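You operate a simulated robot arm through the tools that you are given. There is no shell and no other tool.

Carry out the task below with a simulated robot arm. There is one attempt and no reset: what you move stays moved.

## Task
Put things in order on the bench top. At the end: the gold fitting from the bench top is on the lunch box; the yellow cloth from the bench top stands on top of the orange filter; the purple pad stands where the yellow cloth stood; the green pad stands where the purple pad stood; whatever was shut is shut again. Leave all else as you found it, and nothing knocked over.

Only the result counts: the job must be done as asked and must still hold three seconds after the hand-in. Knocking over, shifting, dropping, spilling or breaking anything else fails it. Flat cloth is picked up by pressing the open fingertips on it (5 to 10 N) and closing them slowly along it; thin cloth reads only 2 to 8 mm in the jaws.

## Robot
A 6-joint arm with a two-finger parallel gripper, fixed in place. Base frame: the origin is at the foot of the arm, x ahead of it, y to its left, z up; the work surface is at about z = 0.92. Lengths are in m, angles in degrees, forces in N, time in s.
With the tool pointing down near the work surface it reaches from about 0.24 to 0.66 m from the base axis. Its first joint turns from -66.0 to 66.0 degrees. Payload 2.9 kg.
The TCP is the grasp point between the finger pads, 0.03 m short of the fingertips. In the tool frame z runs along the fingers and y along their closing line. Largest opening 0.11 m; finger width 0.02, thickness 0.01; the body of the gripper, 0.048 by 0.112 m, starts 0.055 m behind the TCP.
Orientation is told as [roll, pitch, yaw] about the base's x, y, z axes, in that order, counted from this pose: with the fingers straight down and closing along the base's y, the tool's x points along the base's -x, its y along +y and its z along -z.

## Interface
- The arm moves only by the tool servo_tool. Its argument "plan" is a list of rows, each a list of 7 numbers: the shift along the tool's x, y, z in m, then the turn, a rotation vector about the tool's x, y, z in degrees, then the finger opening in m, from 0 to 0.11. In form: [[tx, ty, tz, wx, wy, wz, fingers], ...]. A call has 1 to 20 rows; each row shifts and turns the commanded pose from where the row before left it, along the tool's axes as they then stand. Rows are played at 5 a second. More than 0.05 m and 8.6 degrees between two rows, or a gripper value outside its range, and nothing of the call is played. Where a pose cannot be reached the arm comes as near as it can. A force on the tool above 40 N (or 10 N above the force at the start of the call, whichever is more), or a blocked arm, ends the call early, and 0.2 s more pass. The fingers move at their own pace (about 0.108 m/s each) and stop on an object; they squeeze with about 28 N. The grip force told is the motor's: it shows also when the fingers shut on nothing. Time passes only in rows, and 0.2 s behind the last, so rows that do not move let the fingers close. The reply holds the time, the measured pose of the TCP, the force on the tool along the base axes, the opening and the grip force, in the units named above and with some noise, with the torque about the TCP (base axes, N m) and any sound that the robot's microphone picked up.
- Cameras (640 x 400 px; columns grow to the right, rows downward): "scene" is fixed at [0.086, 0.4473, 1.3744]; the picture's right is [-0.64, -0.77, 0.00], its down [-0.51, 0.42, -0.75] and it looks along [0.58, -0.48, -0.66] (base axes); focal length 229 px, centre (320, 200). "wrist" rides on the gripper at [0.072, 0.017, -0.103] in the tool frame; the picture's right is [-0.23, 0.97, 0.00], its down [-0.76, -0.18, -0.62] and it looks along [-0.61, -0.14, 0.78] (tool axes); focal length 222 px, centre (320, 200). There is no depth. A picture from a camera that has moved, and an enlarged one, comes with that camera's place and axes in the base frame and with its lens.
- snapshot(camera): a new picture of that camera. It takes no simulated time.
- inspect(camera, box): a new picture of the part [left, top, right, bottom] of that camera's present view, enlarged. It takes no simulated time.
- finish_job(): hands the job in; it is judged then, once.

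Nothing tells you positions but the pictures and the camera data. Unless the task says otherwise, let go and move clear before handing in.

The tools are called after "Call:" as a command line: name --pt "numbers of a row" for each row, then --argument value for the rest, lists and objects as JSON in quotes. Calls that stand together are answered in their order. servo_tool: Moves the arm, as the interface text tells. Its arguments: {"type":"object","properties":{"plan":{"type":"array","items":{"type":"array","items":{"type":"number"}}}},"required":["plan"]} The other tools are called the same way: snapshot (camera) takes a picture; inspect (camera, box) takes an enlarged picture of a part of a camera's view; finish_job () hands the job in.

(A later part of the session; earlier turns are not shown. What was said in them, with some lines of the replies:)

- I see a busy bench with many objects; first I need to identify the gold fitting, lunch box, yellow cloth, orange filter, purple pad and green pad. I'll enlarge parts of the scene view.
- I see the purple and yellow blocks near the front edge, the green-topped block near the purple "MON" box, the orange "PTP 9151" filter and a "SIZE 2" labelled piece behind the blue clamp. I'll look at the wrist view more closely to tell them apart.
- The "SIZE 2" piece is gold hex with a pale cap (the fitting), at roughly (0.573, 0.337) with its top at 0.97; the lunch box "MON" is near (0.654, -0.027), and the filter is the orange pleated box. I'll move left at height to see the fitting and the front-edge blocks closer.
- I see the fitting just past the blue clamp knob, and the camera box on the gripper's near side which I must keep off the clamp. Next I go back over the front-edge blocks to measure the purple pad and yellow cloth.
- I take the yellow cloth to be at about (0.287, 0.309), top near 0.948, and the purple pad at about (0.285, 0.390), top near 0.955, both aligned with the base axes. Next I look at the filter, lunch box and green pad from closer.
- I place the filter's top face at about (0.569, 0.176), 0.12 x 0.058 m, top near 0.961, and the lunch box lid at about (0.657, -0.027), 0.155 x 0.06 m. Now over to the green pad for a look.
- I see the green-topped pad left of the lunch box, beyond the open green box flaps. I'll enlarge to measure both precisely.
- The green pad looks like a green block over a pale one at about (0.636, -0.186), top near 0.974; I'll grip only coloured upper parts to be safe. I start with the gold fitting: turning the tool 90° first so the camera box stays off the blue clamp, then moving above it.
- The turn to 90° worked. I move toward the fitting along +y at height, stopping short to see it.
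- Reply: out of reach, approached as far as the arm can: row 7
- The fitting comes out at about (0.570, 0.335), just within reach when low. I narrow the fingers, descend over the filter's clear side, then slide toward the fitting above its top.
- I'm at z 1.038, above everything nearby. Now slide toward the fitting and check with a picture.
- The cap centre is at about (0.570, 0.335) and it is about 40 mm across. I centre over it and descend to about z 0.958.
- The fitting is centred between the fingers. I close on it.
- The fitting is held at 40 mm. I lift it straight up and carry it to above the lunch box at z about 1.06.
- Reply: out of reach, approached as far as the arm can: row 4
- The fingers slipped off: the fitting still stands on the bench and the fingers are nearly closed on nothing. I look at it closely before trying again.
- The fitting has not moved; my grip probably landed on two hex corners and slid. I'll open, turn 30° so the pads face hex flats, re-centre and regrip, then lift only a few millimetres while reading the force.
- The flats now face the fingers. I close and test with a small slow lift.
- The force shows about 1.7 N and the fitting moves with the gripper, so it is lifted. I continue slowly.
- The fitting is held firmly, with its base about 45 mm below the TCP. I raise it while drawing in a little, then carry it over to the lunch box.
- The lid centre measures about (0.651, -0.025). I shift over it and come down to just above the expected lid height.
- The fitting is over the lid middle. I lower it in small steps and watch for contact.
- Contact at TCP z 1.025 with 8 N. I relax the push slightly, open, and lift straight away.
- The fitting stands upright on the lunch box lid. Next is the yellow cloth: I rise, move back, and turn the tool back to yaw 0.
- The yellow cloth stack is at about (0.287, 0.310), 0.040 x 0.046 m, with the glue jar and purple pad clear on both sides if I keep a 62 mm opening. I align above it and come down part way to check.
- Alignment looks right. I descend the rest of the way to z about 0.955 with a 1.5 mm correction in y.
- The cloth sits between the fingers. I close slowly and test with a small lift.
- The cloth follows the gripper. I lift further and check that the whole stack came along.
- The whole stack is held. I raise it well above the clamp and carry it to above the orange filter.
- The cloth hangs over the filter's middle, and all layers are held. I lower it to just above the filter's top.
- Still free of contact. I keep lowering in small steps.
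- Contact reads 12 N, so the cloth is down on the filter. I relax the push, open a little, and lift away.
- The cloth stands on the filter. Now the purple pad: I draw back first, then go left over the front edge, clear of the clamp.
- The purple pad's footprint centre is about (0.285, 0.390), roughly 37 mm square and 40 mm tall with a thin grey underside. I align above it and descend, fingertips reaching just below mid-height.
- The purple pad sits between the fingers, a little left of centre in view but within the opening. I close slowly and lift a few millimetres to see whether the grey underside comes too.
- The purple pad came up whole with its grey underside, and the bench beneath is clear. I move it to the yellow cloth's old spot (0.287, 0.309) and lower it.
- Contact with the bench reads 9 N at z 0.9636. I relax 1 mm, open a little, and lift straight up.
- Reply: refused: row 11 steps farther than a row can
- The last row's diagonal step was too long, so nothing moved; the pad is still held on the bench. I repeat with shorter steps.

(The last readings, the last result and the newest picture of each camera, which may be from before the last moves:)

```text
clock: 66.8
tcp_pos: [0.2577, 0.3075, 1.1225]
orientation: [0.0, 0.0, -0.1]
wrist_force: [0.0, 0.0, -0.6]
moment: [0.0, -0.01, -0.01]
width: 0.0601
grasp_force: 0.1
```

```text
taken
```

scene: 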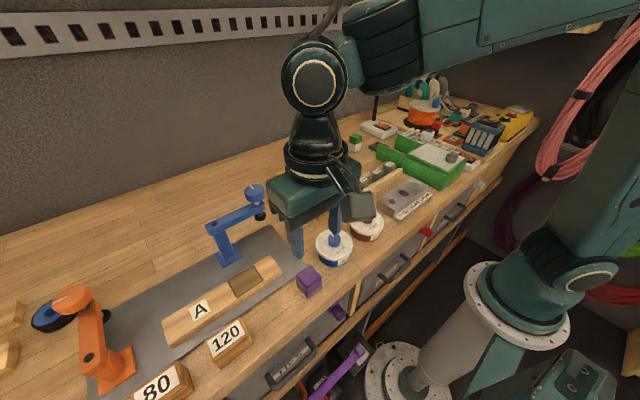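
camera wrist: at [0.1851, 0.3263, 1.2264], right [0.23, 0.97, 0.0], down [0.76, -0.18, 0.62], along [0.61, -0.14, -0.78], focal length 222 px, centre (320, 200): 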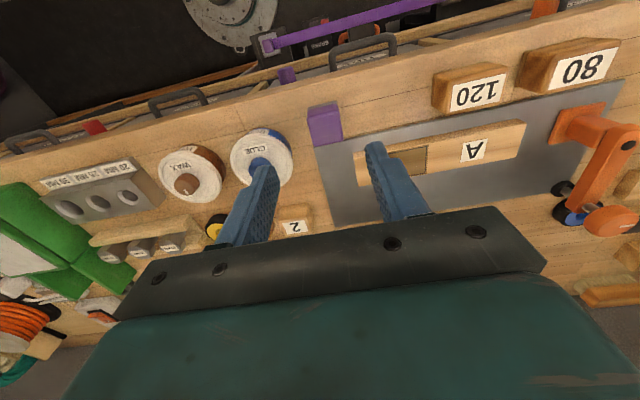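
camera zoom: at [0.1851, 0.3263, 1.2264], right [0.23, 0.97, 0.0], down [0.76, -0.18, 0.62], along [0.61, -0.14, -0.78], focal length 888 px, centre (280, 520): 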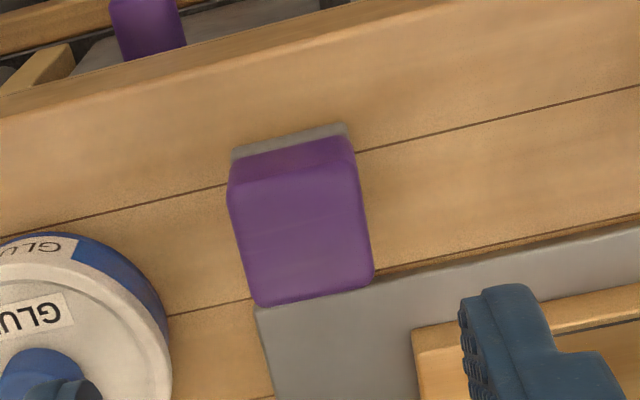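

The purple pad stands where the yellow cloth was. Now the green pad: I travel at height to its near side for a closer look.

Call:
servo_tool --pt "0 0 -0.03 0 0 0 0.07" --pt "-0.0219 -0.0398 0 0 0 0 0.07" --pt "-0.0219 -0.0398 0 0 0 0 0.07" --pt "-0.0219 -0.0398 0 0 0 0 0.07" --pt "-0.0219 -0.0398 0 0 0 0 0.07" --pt "-0.0219 -0.0398 0 0 0 0 0.07" --pt "-0.0219 -0.0398 0 0 0 0 0.07" --pt "-0.0219 -0.0398 0 0 0 0 0.07" --pt "-0.0219 -0.0398 0 0 0 0 0.07" --pt "-0.0219 -0.0398 0 0 0 0 0.07" --pt "-0.0219 -0.0398 0 0 0 0 0.07" --pt "-0.0219 -0.0398 0 0 0 0 0.07" --pt "-0.0219 -0.0398 0 0 0 0 0.07" --pt "0 0 0.03 0 0 0 0.07" --pt "0 0 0 0 0 0 0.07"

Call:
snapshot --camera "wrist"

Call:
inspect --camera "wrist" --box '[260, 90, 400, 190]'

Call:
snapshot --camera "scene"

```text
clock: 70.0
tcp_pos: [0.5212, -0.1687, 1.1242]
orientation: [0.0, 0.0, 0.0]
wrist_force: [0.2, 0.0, 0.2]
moment: [0.01, -0.02, -0.01]
width: 0.0698
grasp_force: 0.0
```

```text
taken
camera wrist: at [0.449, -0.1516, 1.2271], right [0.23, 0.97, 0.0], down [0.76, -0.18, 0.62], along [0.61, -0.14, -0.78], focal length 222 px, centre (320, 200)
```

wrist: 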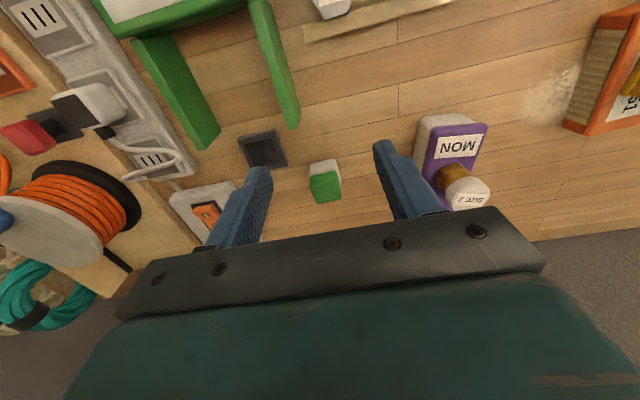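

```text
4.00 times, centred on (330, 140) of wrist
camera zoom: at [0.449, -0.1516, 1.2271], right [0.23, 0.97, 0.0], down [0.76, -0.18, 0.62], along [0.61, -0.14, -0.78], focal length 888 px, centre (280, 440)
```

zoom: 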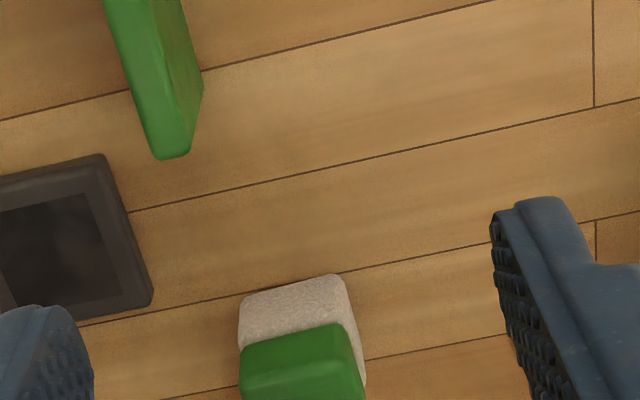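

```text
taken
```

scene: 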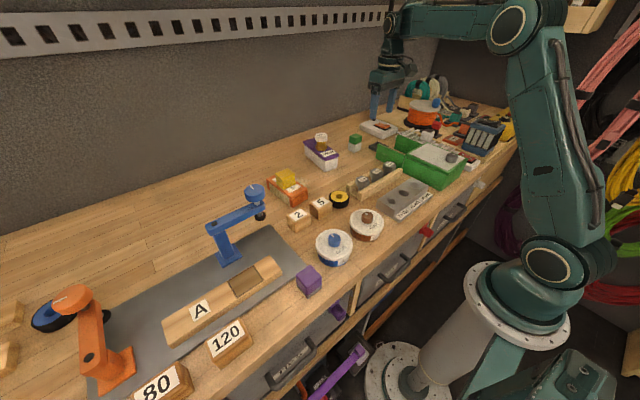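

Call:
inspect --camera "wrist" --box '[285, 145, 365, 215]'

```text
5.71 times, centred on (325, 180) of wrist
camera zoom: at [0.449, -0.1516, 1.2271], right [0.23, 0.97, 0.0], down [0.76, -0.18, 0.62], along [0.61, -0.14, -0.78], focal length 1269 px, centre (291, 314)
```

zoom: 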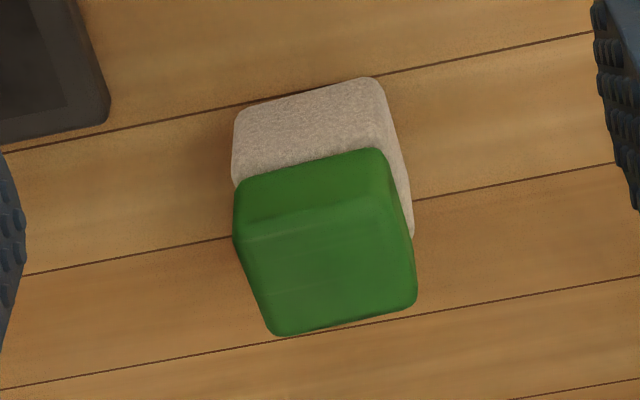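

The green pad centre is about (0.635, -0.185), top near 0.976, and a green flap stands just to the near side, so I go out first and then down. I stop above the pad to check alignment.

Call:
servo_tool --pt "-0.04 -0.0083 0.02 0 0 0 0.07" --pt "-0.04 -0.0083 0.025 0 0 0 0.07" --pt "-0.01 0 0.03 0 0 0 0.07" --pt "-0.012 0 0.024 0 0 0 0.07" --pt "-0.012 0 0 0 0 0 0.07" --pt "0 0 0 0 0 0 0.07"

Call:
snapshot --camera "wrist"

Call:
inspect --camera "scene" --box '[310, 90, 410, 170]'

```text
clock: 71.4
tcp_pos: [0.6346, -0.187, 1.0254]
orientation: [-0.1, -0.1, 0.0]
wrist_force: [0.3, -0.7, -0.6]
moment: [0.01, 0.0, 0.02]
width: 0.0699
grasp_force: 0.1
```

```text
taken
camera wrist: at [0.5625, -0.1684, 1.1275], right [0.23, 0.97, 0.0], down [0.76, -0.18, 0.62], along [0.61, -0.14, -0.78], focal length 222 px, centre (320, 200)
```

wrist: 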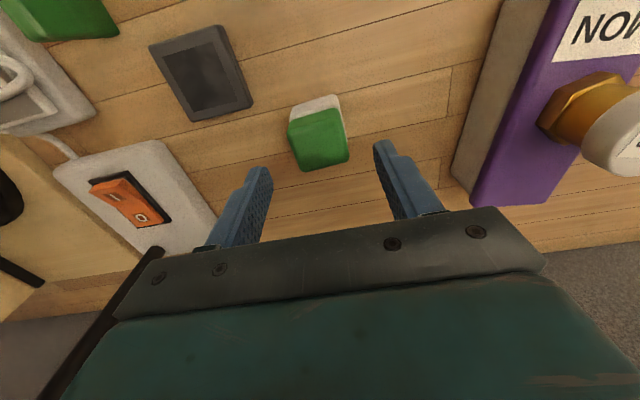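

```text
5.00 times, centred on (360, 130) of scene
camera zoom: at [0.086, 0.4473, 1.3744], right [-0.64, -0.77, 0.0], down [-0.51, 0.42, -0.75], along [0.58, -0.48, -0.66], focal length 1146 px, centre (120, 550)
```

zoom: 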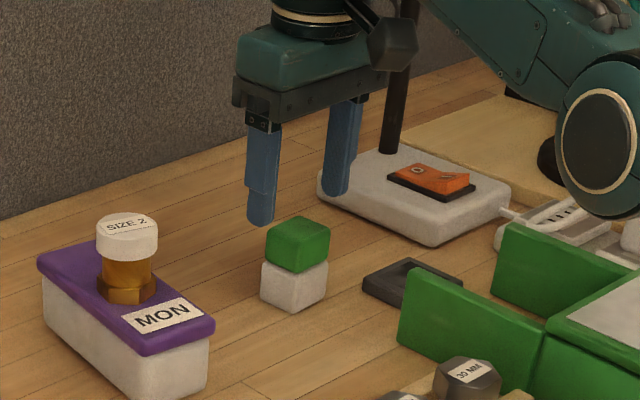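

The pad is centred between the fingers to within 2-3 mm. I descend so the fingertips cover only the green part.

Call:
servo_tool --pt "0 0.0025 0.015 0 0 0 0.07" --pt "0 0 0.015 0 0 0 0.07" --pt "0 0 0.01 0 0 0 0.07" --pt "0 0 0 0 0 0 0.07"

Call:
inspect --camera "wrist" --box '[220, 80, 420, 230]'

Call:
inspect --camera "scene" --box '[330, 110, 380, 160]'

```text
clock: 72.4
tcp_pos: [0.6334, -0.1826, 0.9848]
orientation: [0.1, 0.0, 0.0]
wrist_force: [-0.1, 0.6, -0.3]
moment: [-0.01, 0.0, -0.01]
width: 0.0699
grasp_force: 0.0
```

```text
2.67 times, centred on (320, 155) of wrist
camera zoom: at [0.5617, -0.1646, 1.0876], right [0.23, 0.97, 0.0], down [0.76, -0.18, 0.62], along [0.61, -0.14, -0.78], focal length 592 px, centre (320, 320)
```

zoom: 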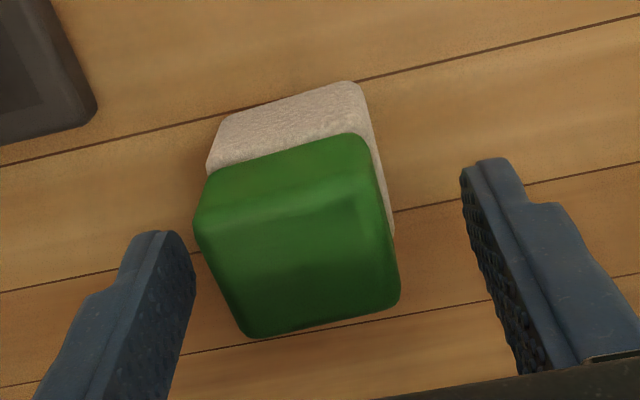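

```text
8.00 times, centred on (355, 135) of scene
camera zoom: at [0.086, 0.4473, 1.3744], right [-0.64, -0.77, 0.0], down [-0.51, 0.42, -0.75], along [0.58, -0.48, -0.66], focal length 1834 px, centre (40, 720)
```

zoom: 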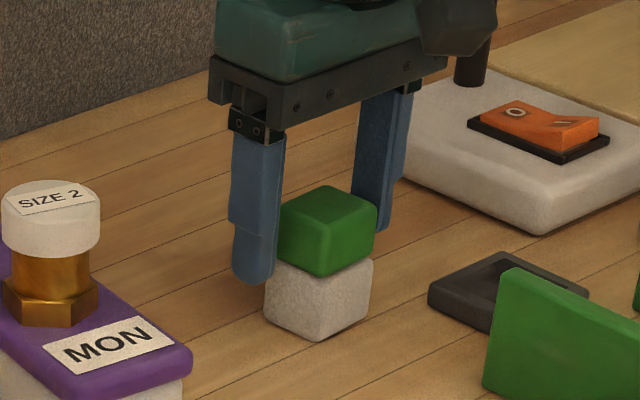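

The pad sits about 2 mm toward the -y finger, so I nudge the hand over by that and close slowly.

Call:
servo_tool --pt "0 -0.0022 0 0 0 0 0.07" --pt "0 0 0 0 0 0 0.06" --pt "0 0 0 0 0 0 0.052" --pt "0 0 0 0 0 0 0.046" --pt "0 0 0 0 0 0 0.04" --pt "0 0 0 0 0 0 0.034" --pt "0 0 0 0 0 0 0.026" --pt "0 0 0 0 0 0 0.01" --pt "0 0 0 0 0 0 0.0" --pt "0 0 0 0 0 0 0.0"

Call:
servo_tool --pt "0 0 -0.002 0 0 0 0.0" --pt "0 0 -0.003 0 0 0 0.0" --pt "0 0 0 0 0 0 0.0"

Call:
inspect --camera "wrist" --box '[220, 80, 420, 230]'

Call:
inspect --camera "scene" --box '[330, 110, 380, 160]'

```text
clock: 74.6
tcp_pos: [0.6338, -0.1848, 0.9842]
orientation: [-0.1, 0.0, 0.0]
wrist_force: [0.3, -0.2, 1.8]
moment: [-0.03, -0.01, 0.0]
width: 0.0394
grasp_force: 27.6
```

```text
clock: 75.4
tcp_pos: [0.6333, -0.1842, 0.9894]
orientation: [0.0, 0.0, 0.0]
wrist_force: [-0.1, 0.1, -1.7]
moment: [0.0, -0.01, 0.02]
width: 0.0393
grasp_force: 27.9
```

```text
2.67 times, centred on (320, 155) of wrist
camera zoom: at [0.5621, -0.1668, 1.0922], right [0.23, 0.97, 0.0], down [0.76, -0.18, 0.62], along [0.61, -0.14, -0.78], focal length 592 px, centre (320, 320)
```

zoom: 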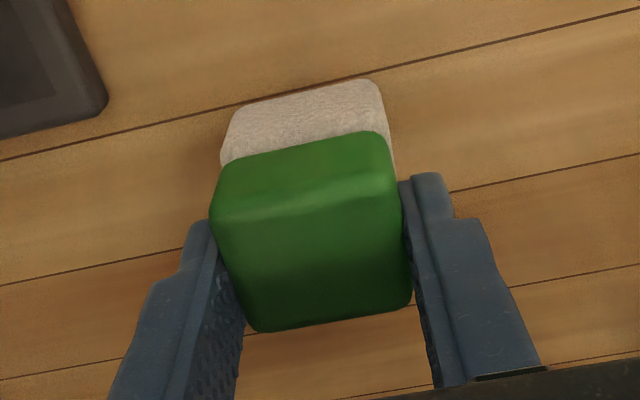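

```text
8.00 times, centred on (355, 135) of scene
camera zoom: at [0.086, 0.4473, 1.3744], right [-0.64, -0.77, 0.0], down [-0.51, 0.42, -0.75], along [0.58, -0.48, -0.66], focal length 1834 px, centre (40, 720)
```

zoom: 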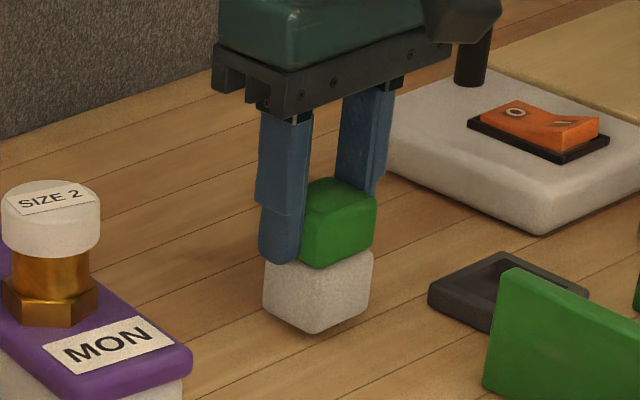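

The whole pad, pale underside included, comes up as one piece. I lift it while drawing in, staying clear above the green flap.

Call:
servo_tool --pt "0 0 -0.01 0 0 0 0.0" --pt "0 0 -0.015 0 0 0 0.0" --pt "0 0 -0.015 0 0 0 0.0" --pt "0.015 0 -0.03 0 0 0 0.0" --pt "0.02 0 -0.03 0 0 0 0.0" --pt "0.03 0 -0.03 0 0 0 0.0" --pt "0.03 0.01 -0.025 0 0 0 0.0" --pt "0 0 0 0 0 0 0.0"

Call:
snapshot --camera "wrist"

Call:
snapshot --camera "scene"

```text
clock: 77.2
tcp_pos: [0.541, -0.1754, 1.1444]
orientation: [-0.1, 0.0, 0.0]
wrist_force: [-0.9, 0.6, -0.5]
moment: [-0.01, 0.0, 0.03]
width: 0.0396
grasp_force: 27.7
```

```text
taken
camera wrist: at [0.4683, -0.1569, 1.2465], right [0.23, 0.97, 0.0], down [0.76, -0.18, 0.62], along [0.61, -0.14, -0.78], focal length 222 px, centre (320, 200)
```

wrist: 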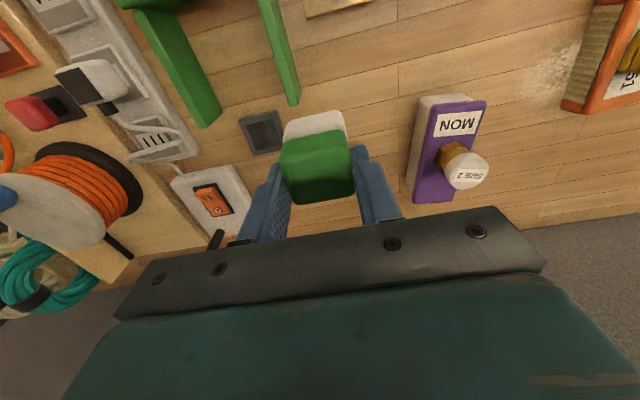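

```text
taken
```

scene: 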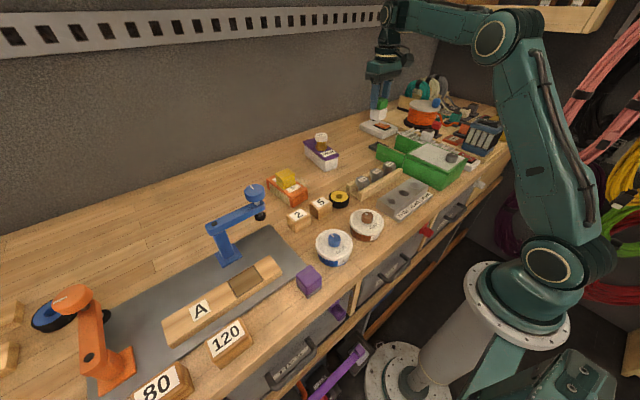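

All pieces are in order and the green pad is held. I carry it over to above the purple pad's old spot (0.284, 0.389).

Call:
servo_tool --pt "0.0183 0.0403 0 0 0 0 0.0" --pt "0.0183 0.0403 0 0 0 0 0.0" --pt "0.0183 0.0403 0 0 0 0 0.0" --pt "0.0183 0.0403 0 0 0 0 0.0" --pt "0.0183 0.0403 0 0 0 0 0.0" --pt "0.0183 0.0403 0 0 0 0 0.0" --pt "0.0183 0.0403 0 0 0 0 0.0" --pt "0.0183 0.0403 0 0 0 0 0.0" --pt "0.0183 0.0403 0 0 0 0 0.0" --pt "0.0183 0.0403 0 0 0 0 0.0" --pt "0.0183 0.0403 0 0 0 0 0.0" --pt "0.0183 0.0403 0 0 0 0 0.0" --pt "0.0183 0.0403 0 0 0 0 0.0" --pt "0.0183 0.0403 0 0 0 0 0.0" --pt "0 0 0 0 0 0 0.0"

Call:
snapshot --camera "wrist"

Call:
snapshot --camera "scene"

```text
clock: 80.4
tcp_pos: [0.2841, 0.3907, 1.1468]
orientation: [-0.1, 0.0, 0.0]
wrist_force: [-0.3, 0.6, -0.1]
moment: [0.01, 0.0, -0.02]
width: 0.0393
grasp_force: 28.0
```

```text
taken
camera wrist: at [0.2124, 0.4096, 1.2488], right [0.23, 0.97, 0.0], down [0.76, -0.18, 0.62], along [0.61, -0.14, -0.78], focal length 222 px, centre (320, 200)
```

wrist: 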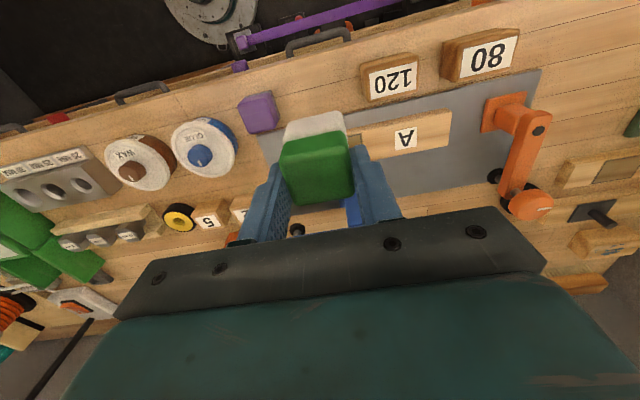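

```text
taken
```

scene: 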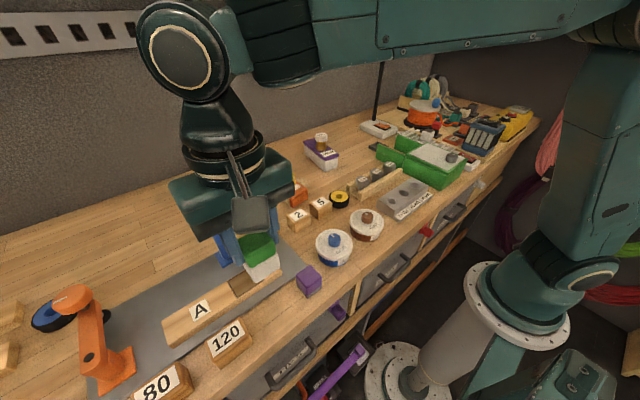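

I'm above the spot. I descend to just above the bench, then by millimetres.

Call:
servo_tool --pt "0 -0.001 0.04 0 0 0 0.0" --pt "0 0 0.04 0 0 0 0.0" --pt "0 0 0.04 0 0 0 0.0" --pt "0 0 0.025 0 0 0 0.0" --pt "0 0 0.008 0 0 0 0.0" --pt "0 0 0 0 0 0 0.0"

Call:
snapshot --camera "wrist"

Call:
inspect --camera "scene" --box '[220, 240, 340, 340]'

```text
clock: 81.8
tcp_pos: [0.283, 0.3881, 0.9934]
orientation: [0.1, 0.0, 0.0]
wrist_force: [-0.6, -1.2, -0.7]
moment: [-0.03, 0.01, 0.0]
width: 0.0393
grasp_force: 27.8
```

```text
taken
camera wrist: at [0.2107, 0.4063, 1.0959], right [0.23, 0.97, 0.0], down [0.76, -0.18, 0.62], along [0.61, -0.14, -0.78], focal length 222 px, centre (320, 200)
```

wrist: 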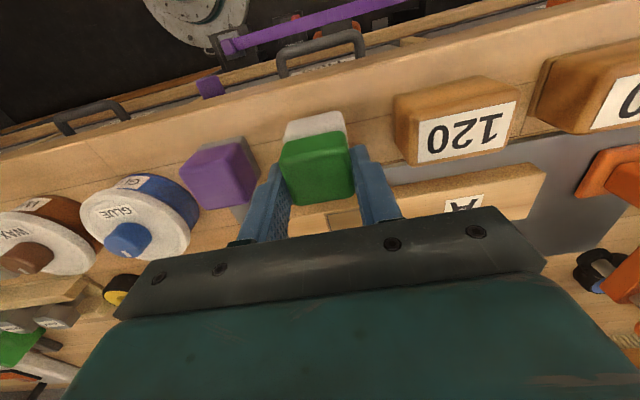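

```text
4.00 times, centred on (280, 290) of scene
camera zoom: at [0.086, 0.4473, 1.3744], right [-0.64, -0.77, 0.0], down [-0.51, 0.42, -0.75], along [0.58, -0.48, -0.66], focal length 917 px, centre (480, -160)
```

zoom: 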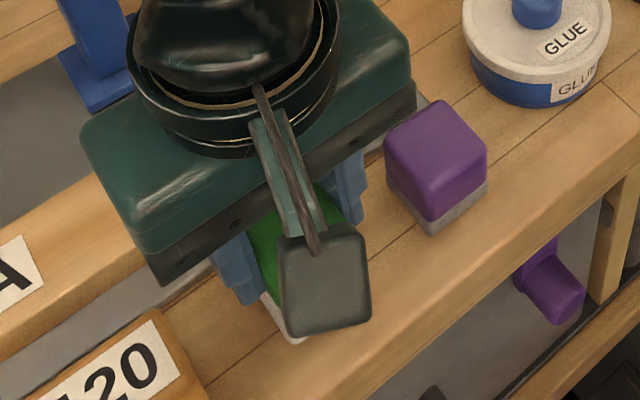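

Call:
servo_tool --pt "0 0.001 0.003 0 0 0 0.0" --pt "0 0 0.003 0 0 0 0.0" --pt "0 0 0 0 0 0 0.0"

Call:
servo_tool --pt "0 0 0.001 0 0 0 0.0" --pt "0 0 0.001 0 0 0 0.0"

```text
clock: 82.6
tcp_pos: [0.2831, 0.3888, 0.9868]
orientation: [0.0, 0.0, 0.1]
wrist_force: [-0.4, -0.1, -1.1]
moment: [0.0, -0.02, 0.0]
width: 0.0395
grasp_force: 27.9
```

```text
clock: 83.2
tcp_pos: [0.2831, 0.3892, 0.9839]
orientation: [0.0, 0.0, -0.1]
wrist_force: [0.2, -0.4, 0.5]
moment: [0.01, 0.02, -0.04]
width: 0.0392
grasp_force: 27.5
```

Call:
servo_tool --pt "0 0 0.001 0 0 0 0.0" --pt "0 0 0.0005 0 0 0 0.0"

```text
clock: 83.8
tcp_pos: [0.2827, 0.3895, 0.9843]
orientation: [0.1, -0.1, 0.0]
wrist_force: [-4.1, -4.4, 21.0]
moment: [-0.27, 0.41, 0.03]
width: 0.0394
grasp_force: 27.8
```

The pad is on the bench (21 N). I relax the push, open, and lift straight up.

Call:
servo_tool --pt "0 0 -0.0015 0 0 0 0.0" --pt "0 0 0 0 0 0 0.036" --pt "0 0 0 0 0 0 0.044" --pt "0 0 0 0 0 0 0.054" --pt "0 0 0 0 0 0 0.062" --pt "0 0 -0.01 0 0 0 0.062" --pt "0 0 -0.02 0 0 0 0.062" --pt "0 0 -0.03 0 0 0 0.062" --pt "0 0 -0.04 0 0 0 0.062" --pt "0 0 -0.04 0 0 0 0.062" --pt "0.03 0 -0.03 0 0 0 0.062" --pt "0 0 0 0 0 0 0.062"

Call:
snapshot --camera "wrist"

Call:
inspect --camera "wrist" --box '[240, 60, 400, 160]'

Call:
snapshot --camera "scene"

```text
clock: 86.4
tcp_pos: [0.2518, 0.3899, 1.1544]
orientation: [0.0, 0.1, 0.0]
wrist_force: [-1.0, 0.2, -0.4]
moment: [0.05, -0.01, -0.01]
width: 0.062
grasp_force: 0.1
```

```text
taken
camera wrist: at [0.18, 0.4077, 1.2574], right [0.23, 0.97, 0.0], down [0.76, -0.18, 0.62], along [0.61, -0.14, -0.78], focal length 222 px, centre (320, 200)
```

wrist: 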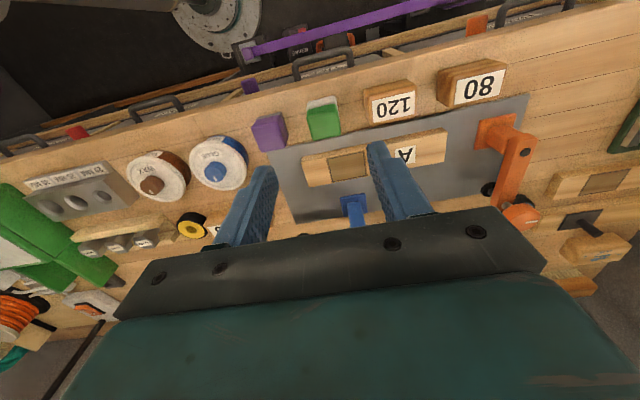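

```text
4.00 times, centred on (320, 110) of wrist
camera zoom: at [0.18, 0.4077, 1.2574], right [0.23, 0.97, 0.0], down [0.76, -0.18, 0.62], along [0.61, -0.14, -0.78], focal length 888 px, centre (320, 560)
```

zoom: 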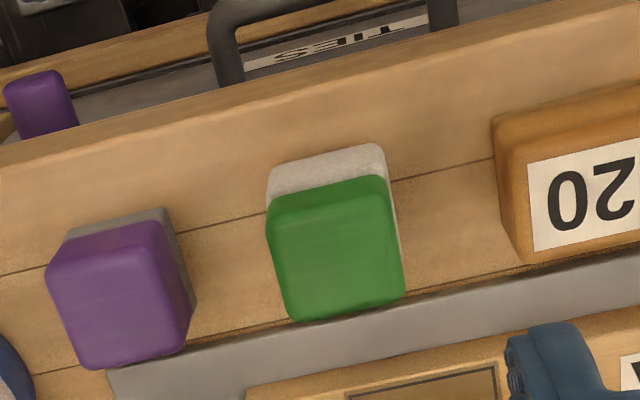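

```text
taken
```

scene: 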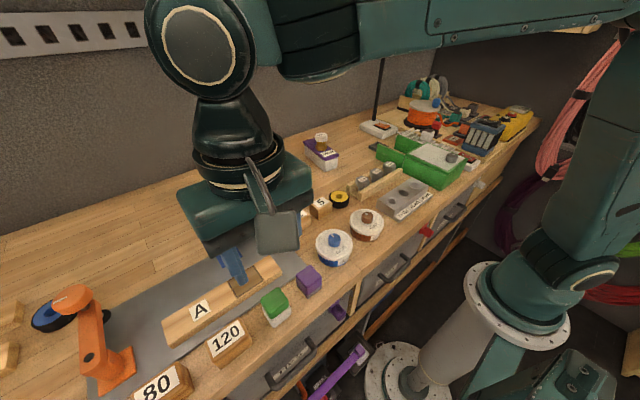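

All four items look placed. I withdraw to roughly the starting pose and check the entire bench.

Call:
servo_tool --pt "0 0 -0.035 0 0 0 0.08" --pt "0 -0.04 0 0 0 0 0.09" --pt "0 -0.04 0 0 0 0 0.1" --pt "-0.02 -0.04 0 0 0 0 0.11" --pt "-0.02 -0.04 0 0 0 0 0.11" --pt "-0.025 -0.04 0 0 0 0 0.11" --pt "-0.025 -0.04 0 0 0 0 0.11" --pt "-0.025 -0.04 0 0 0 0 0.11" --pt "-0.025 -0.04 0 0 0 0 0.11" --pt "-0.025 0 0 0 0 0 0.11" --pt "0 0 0 0 0 0 0.11"

Call:
snapshot --camera "scene"

Call:
inspect --camera "scene" --box '[220, 240, 360, 340]'

Call:
inspect --camera "scene" --box '[230, 120, 390, 220]'

Call:
snapshot --camera "wrist"

```text
clock: 88.8
tcp_pos: [0.4195, 0.0704, 1.1888]
orientation: [0.0, 0.0, 0.0]
wrist_force: [0.5, -0.6, -1.0]
moment: [-0.01, 0.03, 0.01]
width: 0.1102
grasp_force: 0.0
```

```text
taken
```

scene: 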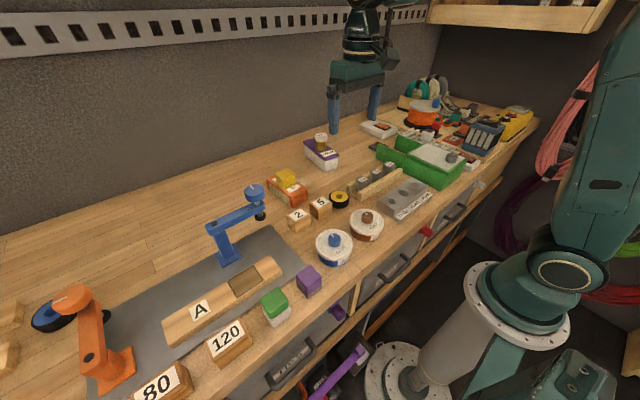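

```text
4.00 times, centred on (290, 290) of scene
camera zoom: at [0.0861, 0.4473, 1.3744], right [-0.64, -0.77, 0.0], down [-0.51, 0.42, -0.75], along [0.58, -0.48, -0.66], focal length 917 px, centre (440, -160)
```

zoom: 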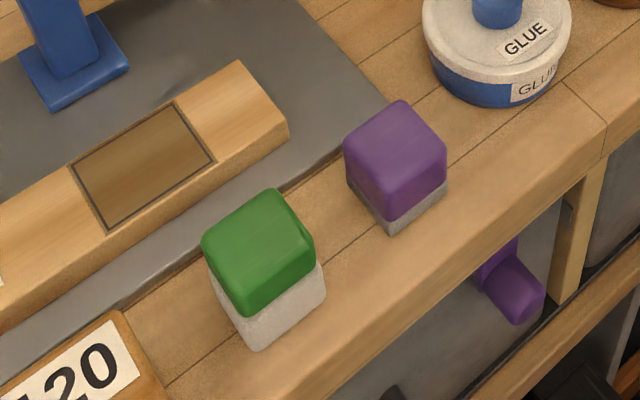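

```text
4.00 times, centred on (310, 170) of scene
camera zoom: at [0.0861, 0.4473, 1.3744], right [-0.64, -0.77, 0.0], down [-0.51, 0.42, -0.75], along [0.58, -0.48, -0.66], focal length 917 px, centre (360, 320)
```

zoom: 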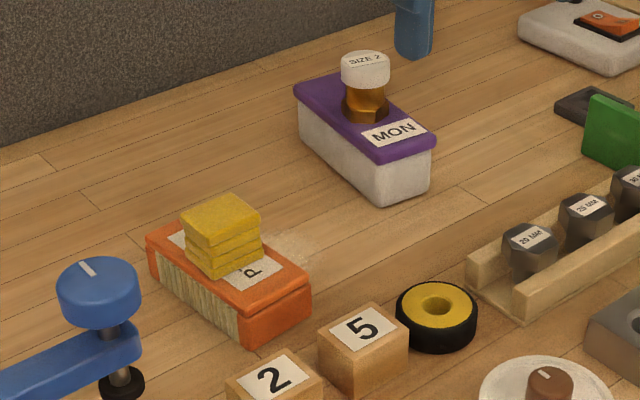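

```text
taken
camera wrist: at [0.3477, 0.0887, 1.2912], right [0.23, 0.97, 0.0], down [0.76, -0.18, 0.62], along [0.61, -0.14, -0.78], focal length 222 px, centre (320, 200)
```

wrist: 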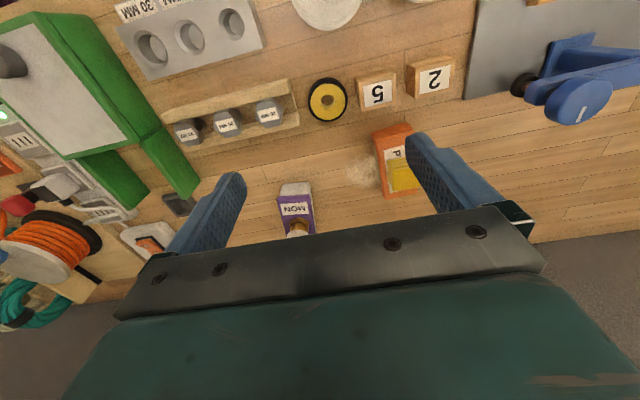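

The gold fitting stands on the lunch box and the yellow cloth on the orange filter. The purple pad is on the cloth's old spot and the green pad on the purple pad's old spot. Nothing else looks moved and nothing was opened, so with the arm clear I hand the job in.

Call:
finish_job

```text
The job is handed in.
```

I've handed the job in, and the last pictures show everything in place. I haven't seen a verdict on the hand-in.

- **Gold fitting:** stands upright on the lunch box lid. My first grip slipped off without moving it, so I turned the hand and gripped again.
- **Yellow cloth:** stands on top of the orange filter, with all its layers together.
- **Purple pad:** stands where the yellow cloth stood, at about (0.287, 0.309).
- **Green pad:** stands where the purple pad stood, at about (0.283, 0.390).

I opened nothing, so nothing needed shutting again. Nothing else on the bench looks moved or knocked over. The arm is back near its starting pose with the fingers open and empty.
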